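You operate a simulated robot arm through the tools that you are given. There is no shell and no other tool. Be economical: measure what you need, move in short steps, check, and stop when the job is done.

Carry out the task below with a simulated robot arm. There is one attempt and no reset: what you move stays moved.

JOB
Fetch the blue roller and set it in the green tub.

Only the result counts: the job must be done as asked and must still hold three seconds after the hand-in. Knocking over, shifting, dropping, spilling or breaking anything else fails it.

ROBOT AND FRAMES
A 7-joint arm with a two-finger parallel gripper, fixed in place. Base frame: the origin is at the foot of the arm, x ahead of it, y to its left, z up; the work surface is at about z = 0. Readings come in m, degrees, newtons and seconds.
With the tool pointing down near the work surface it reaches from about 0.24 to 0.62 m from the base axis. Its first joint turns from -66.0 to 66.0 degrees. Payload 2.6 kg.
The tool frame sits at the grasp point between the pads (the TCP): z along the fingers, y along the line on which they close. The tips reach 0.03 m beyond it. Largest opening 0.094 m; finger width 0.028, thickness 0.01; the body of the gripper, 0.05 by 0.096 m, starts 0.055 m behind the TCP.
Orientation is told as [roll, pitch, yaw] about the base's x, y, z axes, in that order, counted from this pose: with the fingers straight down and closing along the base's y, the tool's x points along the base's -x, its y along +y and its z along -z.

CONTROLS
- The arm moves only by the tool play_rows. Its argument "motion" is a list that holds one entry, the list of rows, each a list of 5 numbers: the finger opening in m, from 0 to 0.094, then the shift along the tool's x, y, z in units of 40 mm (1.0 is 40 mm), then the turn about the tool's z in units of 4 degrees (1.0 is 4 degrees). In form: [[[hand, tx, ty, tz, spin], ...]]. A call has 1 to 12 rows; each row shifts and turns the commanded pose from where the row before left it, along the tool's axes as they then stand. A call with a number of a shift or a turn outside -1 to 1 is refused whole. A row lasts 0.2 s, in which the tool goes at most 0.05 m and 8.6 degrees; a call with a longer step from one row to the next is refused whole, and so is a gripper value outside its range. Where a pose cannot be reached the arm comes as near as it can. A force on the tool above 40 N (or 10 N above the force at the start of the call, whichever is more), or a blocked arm, ends the call early, and 0.2 s more pass. The fingers move at their own pace (about 0.072 m/s each) and stop on an object; they squeeze with about 27 N. The grip force told is the motor's: it shows also when the fingers shut on nothing. Time passes only in rows, and 0.2 s behind the last, so rows that do not move let the fingers close. It gives the time, the measured TCP pose, the force on the tool (base axes), the opening and the grip force at its end, in the units of the frame above (readings bear some noise).
- Cameras (640 x 400 px; columns grow to the right, rows downward): "scene" is fixed at [0.0452, 0.4424, 0.5592]; the picture's right is [-0.66, -0.75, 0.00], its down [-0.47, 0.41, -0.78] and it looks along [0.59, -0.52, -0.62] (base axes); focal length 327 px, centre (320, 200). "wrist" rides on the gripper at [-0.037, 0, -0.058] in the tool frame; the picture's right is [0.00, -1.00, 0.00], its down [0.97, 0.00, -0.24] and it looks along [0.24, 0.00, 0.97] (tool axes); focal length 218 px, centre (320, 200).
- grab_frame(camera): a new picture of that camera. It takes no simulated time.
- probe_pixels(camera, pixels): for up to 12 pixels [column, row] of the newest picture of that camera ("zoom" is the newest enlarged one), the place [x, y, z] in the base frame of the surface seen there, good to about 0.002 m. It takes no simulated time.
- zoom(camera, box): a new picture of the part [left, top, right, bottom] of that camera's present view, enlarged. It takes no simulated time.
- hand_in(): hands the job in; it is judged then, once.

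Keep the steps short. Do not move on a guess: measure, check each grasp and each placing, and mend mistakes. In all there are 60 turns and 30 pictures (those below and enlarged ones count). Leave the gripper open and the arm clear of the work at the hand-in unless told otherwise, and finish with a single line.

The tools are called after "Emit:" by a JSON object that holds its "op" and its "data". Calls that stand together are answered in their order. play_rows: Moves the arm, as the interface text tells. Its arguments: {"type":"object","properties":{"motion":{"type":"array","items":{"type":"array","items":{"type":"array","items":{"type":"number"}}}}},"required":["motion"]} The other tools are called the same way: grab_frame (camera) takes a picture; probe_pixels (camera, pixels) gives the place of the surface under pixels of a picture; zoom (camera, box) takes an enlarged picture of a part of a camera's view; hand_in () hands the job in.

At the start:

```text
time_s: 0.0
tool_pos: [0.376, -0.1573, 0.2907]
tool_rot: [0.1, 0.0, 0.0]
force: [-0.4, -0.4, 0.5]
finger_gap: 0.0939
finger_force: 0.0
```

scene: 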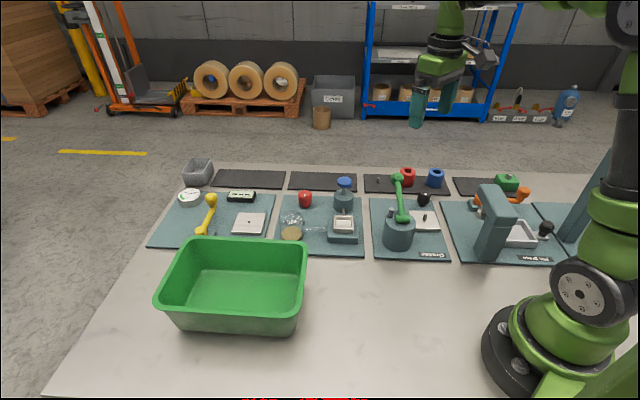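
wrist: 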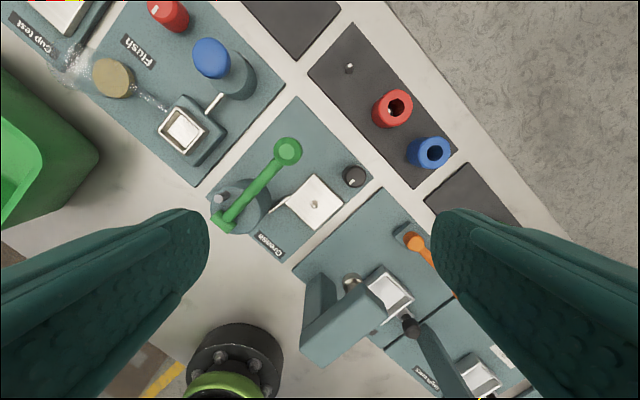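

The blue roller seems to be the blue ring at scene (435,178), wrist (430,152), possibly on a peg. I'll zoom in on both views to check.

Emit:
{"op": "zoom", "data": {"camera": "scene", "box": [360, 150, 480, 225]}}

Emit:
{"op": "zoom", "data": {"camera": "wrist", "box": [320, 40, 480, 200]}}

Emit:
{"op": "probe_pixels", "data": {"camera": "wrist", "pixels": [[432, 153], [432, 138], [447, 153], [413, 147], [418, 160], [392, 90], [350, 68], [430, 180], [354, 177], [288, 150], [407, 238]]}}

Emit:
{"op": "probe_pixels", "data": {"camera": "scene", "pixels": [[435, 170], [429, 172], [442, 172], [435, 186], [435, 174], [158, 298], [187, 237], [308, 242], [297, 308], [235, 290], [230, 238], [305, 285]]}}

```text
5.33 times, centred on (420, 188) of scene
```

zoom: 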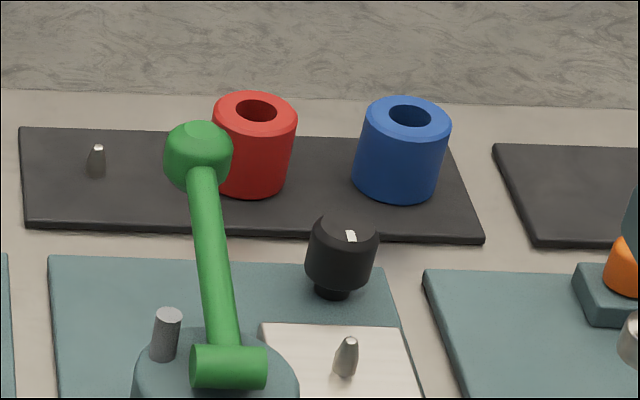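

```text
2.50 times, centred on (400, 120) of wrist
```

zoom: 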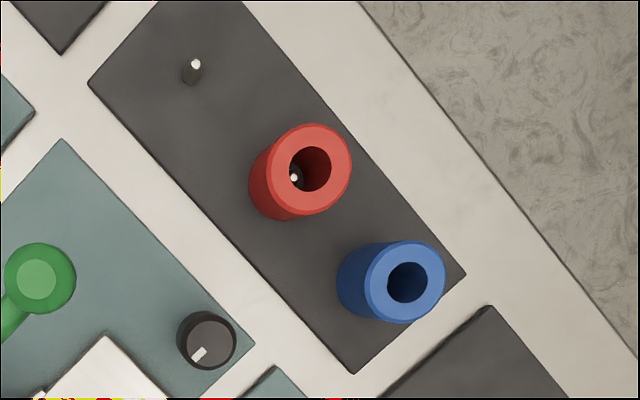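

```text
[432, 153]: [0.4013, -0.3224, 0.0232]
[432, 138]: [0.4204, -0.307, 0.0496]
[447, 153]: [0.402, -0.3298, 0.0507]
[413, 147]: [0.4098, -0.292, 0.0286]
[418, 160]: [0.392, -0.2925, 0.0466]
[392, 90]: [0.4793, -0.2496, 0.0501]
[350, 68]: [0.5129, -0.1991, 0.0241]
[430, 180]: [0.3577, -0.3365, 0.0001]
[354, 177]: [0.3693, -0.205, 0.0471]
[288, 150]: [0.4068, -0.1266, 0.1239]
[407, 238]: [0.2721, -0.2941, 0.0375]
```

```text
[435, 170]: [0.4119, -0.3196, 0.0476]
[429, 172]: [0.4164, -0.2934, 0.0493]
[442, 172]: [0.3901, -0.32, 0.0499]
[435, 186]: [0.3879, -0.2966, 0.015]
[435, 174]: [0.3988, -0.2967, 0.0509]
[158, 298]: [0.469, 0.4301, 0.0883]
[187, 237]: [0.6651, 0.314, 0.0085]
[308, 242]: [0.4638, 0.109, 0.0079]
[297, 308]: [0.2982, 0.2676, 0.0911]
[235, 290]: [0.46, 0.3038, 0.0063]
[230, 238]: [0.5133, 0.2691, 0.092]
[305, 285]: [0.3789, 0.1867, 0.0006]
```

Emit:
{"op": "probe_pixels", "data": {"camera": "zoom", "pixels": [[369, 285], [443, 280], [408, 243], [402, 319], [374, 260], [435, 305], [300, 330], [193, 66], [340, 285], [328, 126], [465, 272], [355, 372]]}}

Emit:
{"op": "zoom", "data": {"camera": "scene", "box": [140, 220, 332, 340]}}

Emit:
{"op": "zoom", "data": {"camera": "scene", "box": [400, 140, 600, 265]}}

```text
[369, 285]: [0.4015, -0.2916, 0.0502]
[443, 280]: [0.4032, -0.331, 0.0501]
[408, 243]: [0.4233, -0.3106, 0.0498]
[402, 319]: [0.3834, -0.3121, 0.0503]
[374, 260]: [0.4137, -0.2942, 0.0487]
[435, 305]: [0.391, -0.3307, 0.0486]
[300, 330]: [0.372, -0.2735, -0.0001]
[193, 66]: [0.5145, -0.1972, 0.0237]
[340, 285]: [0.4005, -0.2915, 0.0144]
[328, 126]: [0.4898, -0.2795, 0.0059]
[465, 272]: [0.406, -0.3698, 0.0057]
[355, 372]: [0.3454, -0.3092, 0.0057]
```

```text
3.33 times, centred on (236, 280) of scene
```

zoom: 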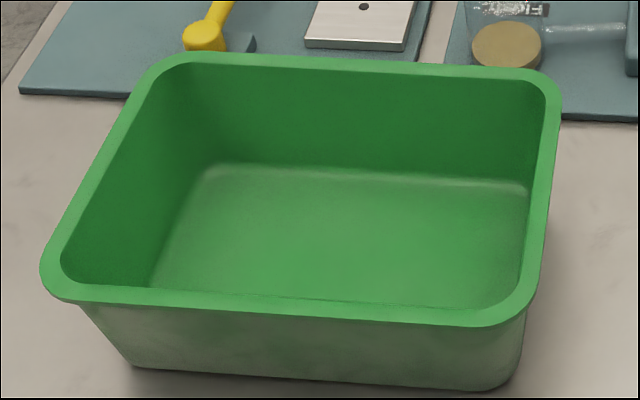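

```text
3.20 times, centred on (500, 202) of scene
```

zoom: 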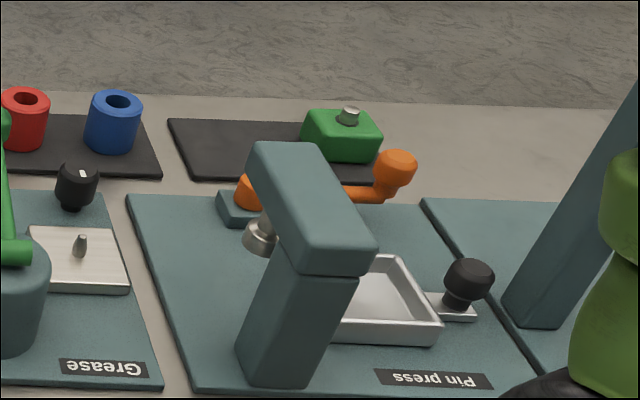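

Roller: centre (0.403, -0.311), top z 0.050, diameter 0.041, plate at z 0.006. It sits on a peg about 0.024 high. Next I measure the tub and the tall objects near the path.

Emit:
{"op": "probe_pixels", "data": {"camera": "scene", "pixels": [[156, 299], [245, 239], [305, 268], [230, 313], [180, 245], [290, 316], [245, 290], [220, 280], [344, 182], [398, 177], [493, 190], [522, 175]]}}

Emit:
{"op": "probe_pixels", "data": {"camera": "wrist", "pixels": [[320, 330], [420, 240], [440, 360]]}}

```text
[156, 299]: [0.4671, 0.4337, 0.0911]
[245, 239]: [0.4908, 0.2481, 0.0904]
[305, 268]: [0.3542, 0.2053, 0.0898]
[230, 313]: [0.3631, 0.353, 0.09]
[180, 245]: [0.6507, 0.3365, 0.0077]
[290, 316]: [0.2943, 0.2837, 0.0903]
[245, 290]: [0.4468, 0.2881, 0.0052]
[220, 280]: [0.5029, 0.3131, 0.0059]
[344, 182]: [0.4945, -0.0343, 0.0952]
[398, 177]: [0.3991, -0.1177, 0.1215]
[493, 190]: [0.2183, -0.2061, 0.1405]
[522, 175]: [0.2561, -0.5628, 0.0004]
```

```text
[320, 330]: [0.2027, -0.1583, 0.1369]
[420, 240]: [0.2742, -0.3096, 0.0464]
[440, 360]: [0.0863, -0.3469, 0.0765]
```

The tub centre is about (0.427, 0.300), rim z 0.09, floor z 0.005. At yaw 0 the fingers clear the red roller and the knob. I'll move above the roller at height, then go down to z ≈ 0.15.

Emit:
{"op": "play_rows", "data": {"motion": [[[0.094, -0.169, -0.96, 0, 0], [0.094, -0.169, -0.96, 0, 0], [0.094, -0.169, -0.96, 0, 0], [0.094, -0.169, -0.96, 0, 0], [0.094, 0, 0, 0.9, 0], [0.094, 0, 0, 0.9, 0], [0.094, 0, 0, 0.9, 0], [0.094, 0, 0, 0.8, 0], [0.094, 0, 0, 0, 0]]]}}

Emit:
{"op": "grab_frame", "data": {"camera": "wrist"}}

```text
time_s: 2.0
tool_pos: [0.4032, -0.3114, 0.1505]
tool_rot: [0.1, 0.0, 0.0]
force: [0.4, -0.4, 0.1]
finger_gap: 0.094
finger_force: 0.1
```

```text
23 pictures are left
```

wrist: 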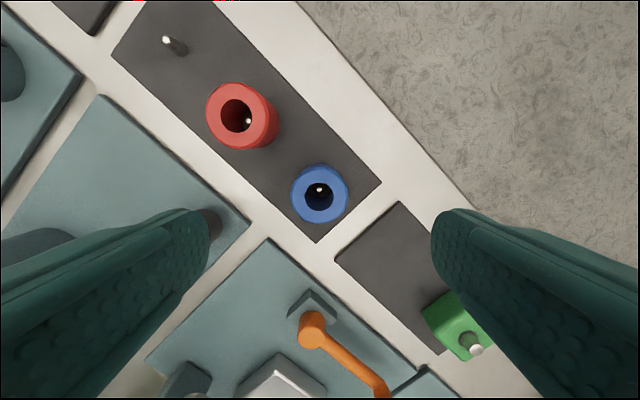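

Blue roller is centred at column 320, with its peg visible. I'll confirm the rim position and the nearby knob before going down.

Emit:
{"op": "probe_pixels", "data": {"camera": "wrist", "pixels": [[294, 190], [346, 188], [319, 167], [319, 213], [319, 190], [214, 220], [320, 320]]}}

```text
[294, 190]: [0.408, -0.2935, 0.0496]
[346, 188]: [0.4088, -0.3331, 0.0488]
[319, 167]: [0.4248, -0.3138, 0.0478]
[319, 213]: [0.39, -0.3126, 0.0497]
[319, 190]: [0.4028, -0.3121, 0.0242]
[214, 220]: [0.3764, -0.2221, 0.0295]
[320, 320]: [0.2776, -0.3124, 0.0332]
```

The peg is at (0.403, -0.312), right under the tool. I'll narrow the opening to 0.07 and descend to z 0.042.

Emit:
{"op": "play_rows", "data": {"motion": [[[0.07, 0, -0.02, 0, 0], [0.07, 0, 0, 0.7, 0], [0.07, 0, 0, 0.7, 0], [0.07, 0, 0, 0.7, 0], [0.07, 0, 0, 0.6, 0], [0.07, 0, 0, 0, 0]]]}}

```text
time_s: 3.4
tool_pos: [0.4042, -0.3135, 0.0413]
tool_rot: [-0.1, -0.1, -0.1]
force: [1.4, 0.2, 0.4]
finger_gap: 0.07
finger_force: 0.0
```

At z 0.041 with no contact. Now I close the fingers.

Emit:
{"op": "play_rows", "data": {"motion": [[[0.03, 0, 0, 0, 0], [0.03, 0, 0, 0, 0], [0.03, 0, 0, 0, 0], [0.03, 0, 0, 0, 0]]]}}

```text
time_s: 4.4
tool_pos: [0.4033, -0.3125, 0.0408]
tool_rot: [0.0, -0.1, -0.1]
force: [0.0, 0.6, -0.7]
finger_gap: 0.0433
finger_force: 27.0
```

The fingers stopped at 0.043 with 27 N, so they hold the roller. I'll lift straight up.

Emit:
{"op": "play_rows", "data": {"motion": [[[0.03, 0, 0, -0.4, 0], [0.03, 0, 0, -0.5, 0], [0.03, 0, 0, -0.8, 0], [0.03, 0, 0, -1, 0], [0.03, 0, 0, -1, 0], [0.03, 0, 0, -1, 0], [0.03, 0, 0, -0.8, 0], [0.03, 0, 0, 0, 0]]]}}

Emit:
{"op": "grab_frame", "data": {"camera": "wrist"}}

Emit:
{"op": "grab_frame", "data": {"camera": "scene"}}

```text
time_s: 6.2
tool_pos: [0.4023, -0.3115, 0.2648]
tool_rot: [0.0, 0.0, 0.0]
force: [-0.3, 0.0, -1.0]
finger_gap: 0.0431
finger_force: 26.8
```

```text
22 pictures are left
```

wrist: 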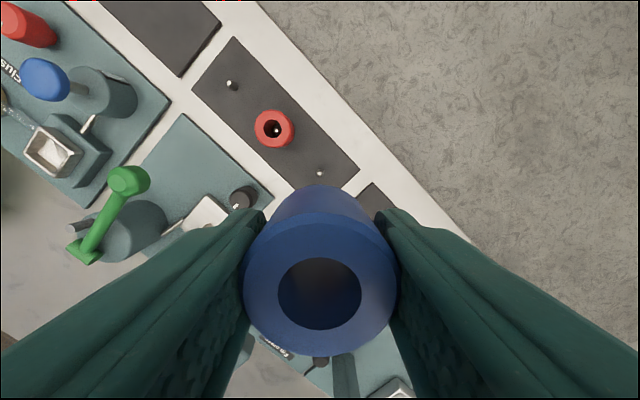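

```text
21 pictures are left
```

scene: 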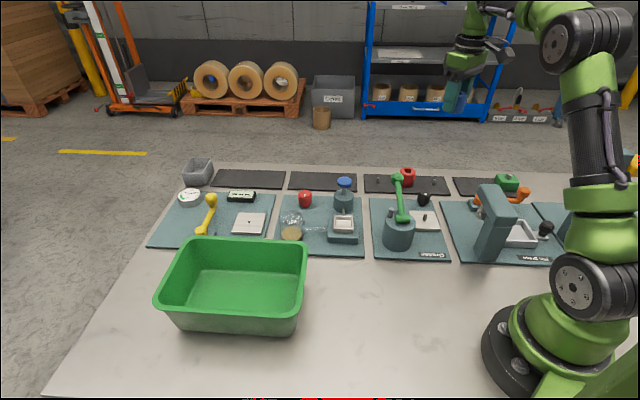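

The roller is held, and the red one is still on its peg. I'll carry it at z 0.265 toward the tub.

Emit:
{"op": "play_rows", "data": {"motion": [[[0.03, -0.04, 0.6, 0, 0], [0.03, -0.04, 0.95, 0, 0], [0.03, -0.04, 0.95, 0, 0], [0.03, -0.04, 0.95, 0, 0], [0.03, -0.04, 0.95, 0, 0], [0.03, -0.04, 0.95, 0, 0], [0.03, -0.04, 0.95, 0, 0], [0.03, -0.04, 0.95, 0, 0], [0.03, -0.04, 0.95, 0, 0], [0.03, -0.04, 0.95, 0, 0], [0.03, -0.04, 0.6, 0, 0], [0.03, 0, 0, 0, 0]]]}}

```text
time_s: 8.8
tool_pos: [0.4195, 0.0773, 0.2637]
tool_rot: [0.0, 0.0, 0.0]
force: [-0.5, 0.3, -0.7]
finger_gap: 0.043
finger_force: 27.4
```

Still held. The remaining distance is dy 0.223 and dx 0.008.

Emit:
{"op": "play_rows", "data": {"motion": [[[0.03, -0.03, 0.6, 0, 0], [0.03, -0.03, 0.95, 0, 0], [0.03, -0.03, 0.95, 0, 0], [0.03, -0.03, 0.95, 0, 0], [0.03, -0.03, 0.95, 0, 0], [0.03, -0.03, 0.7, 0, 0], [0.03, 0, 0.46, 0, 0], [0.03, 0, 0, 0, 0]]]}}

Emit:
{"op": "grab_frame", "data": {"camera": "wrist"}}

Emit:
{"op": "grab_frame", "data": {"camera": "scene"}}

```text
time_s: 10.6
tool_pos: [0.4281, 0.3021, 0.2618]
tool_rot: [0.0, 0.0, 0.1]
force: [0.3, 0.2, -0.5]
finger_gap: 0.043
finger_force: 27.1
```

```text
20 pictures are left
```

wrist: 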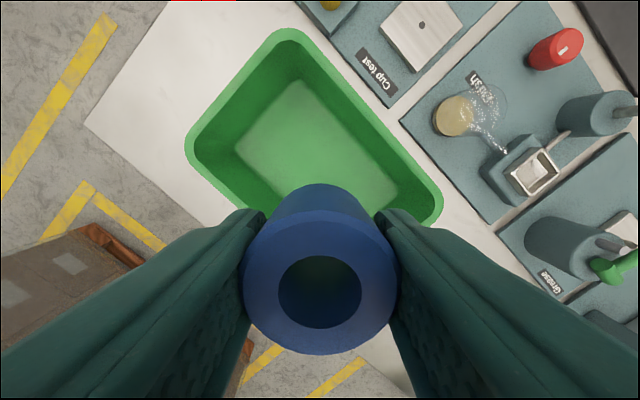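

```text
19 pictures are left
```

scene: 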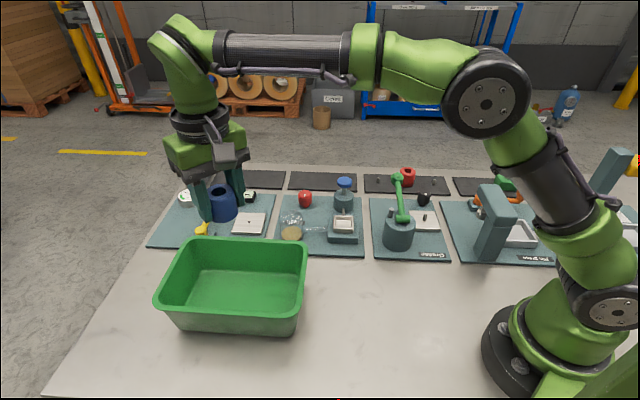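

I'll check the tub rim and floor in this view before going down.

Emit:
{"op": "probe_pixels", "data": {"camera": "wrist", "pixels": [[285, 33], [190, 150], [437, 195], [350, 90], [238, 150], [300, 80], [395, 195], [415, 222], [260, 190], [320, 160], [300, 140], [205, 185]]}}

```text
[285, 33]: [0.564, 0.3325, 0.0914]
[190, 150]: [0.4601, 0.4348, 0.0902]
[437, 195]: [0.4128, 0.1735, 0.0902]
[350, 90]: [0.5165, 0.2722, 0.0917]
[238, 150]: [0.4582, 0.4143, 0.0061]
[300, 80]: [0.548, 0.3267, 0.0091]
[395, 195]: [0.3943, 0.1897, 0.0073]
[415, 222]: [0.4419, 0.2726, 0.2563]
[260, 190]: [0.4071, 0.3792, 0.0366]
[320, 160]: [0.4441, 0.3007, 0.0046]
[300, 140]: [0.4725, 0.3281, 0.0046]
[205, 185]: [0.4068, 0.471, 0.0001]
```

The tub centre is about (0.436, 0.304). I'll descend to z ≈ 0.05 first.

Emit:
{"op": "play_rows", "data": {"motion": [[[0.03, -0.18, 0, 0.6, 0], [0.03, 0, 0, 0.9, 0], [0.03, 0, 0, 0.9, 0], [0.03, 0, 0, 0.9, 0], [0.03, 0, 0, 0.8, 0], [0.03, 0, 0, 0.6, 0], [0.03, 0, 0, 0.5, 0], [0.03, 0, 0, 0.1, 0], [0.03, 0, 0, 0, 0]]]}}

Emit:
{"op": "grab_frame", "data": {"camera": "scene"}}

```text
time_s: 12.6
tool_pos: [0.4353, 0.3003, 0.0514]
tool_rot: [0.0, 0.0, 0.0]
force: [-1.1, 0.2, -0.4]
finger_gap: 0.0427
finger_force: 27.0
```

```text
18 pictures are left
```

scene: 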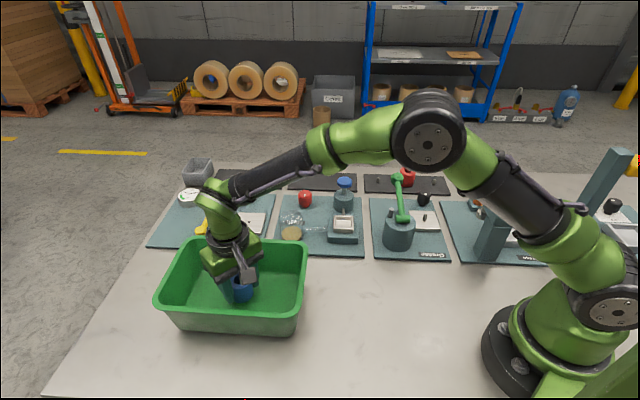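

The roller is inside the tub and nothing else has moved. I'll ease down the last 11 mm slowly and watch the force.

Emit:
{"op": "play_rows", "data": {"motion": [[[0.03, 0, 0, 0.1, 0], [0.03, 0, 0, 0.1, 0], [0.03, 0, 0, 0.06, 0], [0.03, 0, 0, 0, 0]]]}}

```text
time_s: 13.6
tool_pos: [0.434, 0.3008, 0.0399]
tool_rot: [0.0, 0.0, 0.1]
force: [-0.3, 0.1, -0.3]
finger_gap: 0.0428
finger_force: 26.7
```

There's no clear contact yet. I'll go 1.2 mm more.

Emit:
{"op": "play_rows", "data": {"motion": [[[0.03, 0, 0, 0.03, 0], [0.03, 0, 0, 0, 0]]]}}

```text
time_s: 14.2
tool_pos: [0.4354, 0.3002, 0.0398]
tool_rot: [0.2, -0.1, -0.1]
force: [-1.8, -0.7, 5.8]
finger_gap: 0.0428
finger_force: 26.9
```

The tool now reads 5.8 N upward, so the roller is on the floor. I'll open to 0.07 and retreat straight up.

Emit:
{"op": "play_rows", "data": {"motion": [[[0.05, 0, 0, 0, 0], [0.07, 0, 0, 0, 0], [0.07, 0, 0, 0, 0], [0.07, 0, 0, 0, 0], [0.07, 0, 0, -0.4, 0], [0.07, 0, 0, -0.8, 0], [0.07, 0, 0, -1, 0], [0.07, 0, 0, -1, 0], [0.07, 0, 0, -1, 0], [0.07, 0, 0, -1, 0], [0.07, 0, 0, 0, 0]]]}}

Emit:
{"op": "grab_frame", "data": {"camera": "scene"}}

Emit:
{"op": "grab_frame", "data": {"camera": "wrist"}}

```text
time_s: 16.6
tool_pos: [0.4331, 0.3022, 0.2446]
tool_rot: [0.0, 0.0, 0.0]
force: [-0.8, 0.1, -0.7]
finger_gap: 0.0698
finger_force: 0.0
```

```text
17 pictures are left
```

scene: 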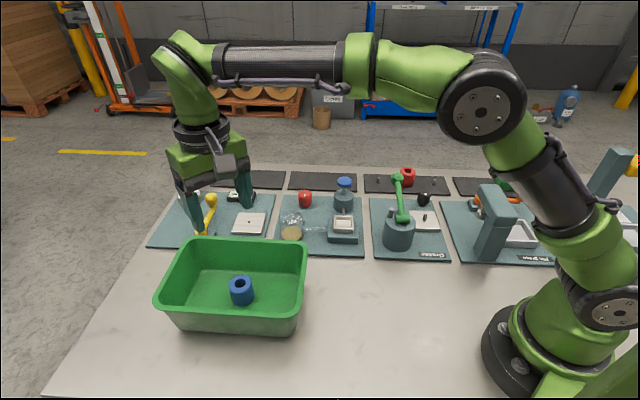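

```text
16 pictures are left
```

wrist: 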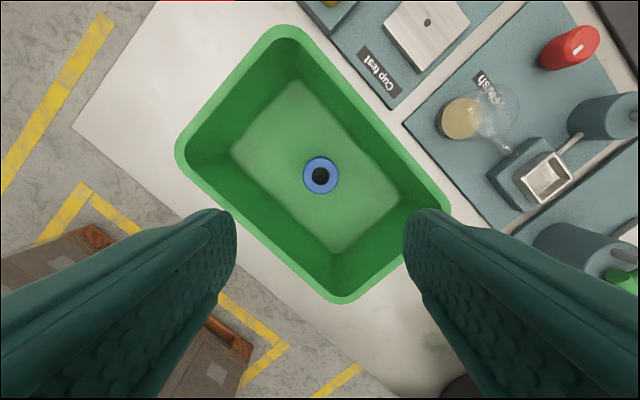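

The roller stands upright in the tub and everything else is in place. I'll open the gripper fully, rise a little, and then hand in.

Emit:
{"op": "play_rows", "data": {"motion": [[[0.094, 0, 0, -0.6, 0], [0.094, 0, 0, -0.5, 0], [0.094, 0, 0, 0, 0]]]}}

```text
time_s: 17.4
tool_pos: [0.4338, 0.3004, 0.2916]
tool_rot: [0.0, -0.1, -0.1]
force: [0.4, -1.3, 0.1]
finger_gap: 0.0939
finger_force: 0.1
```

The gripper is open and clear of the tub. I'm handing in.

Emit:
{"op": "hand_in", "data": {}}

```text
The job is handed in.
```

The blue roller is standing upright in the green tub, the gripper is open and clear, and nothing else was seen to move.
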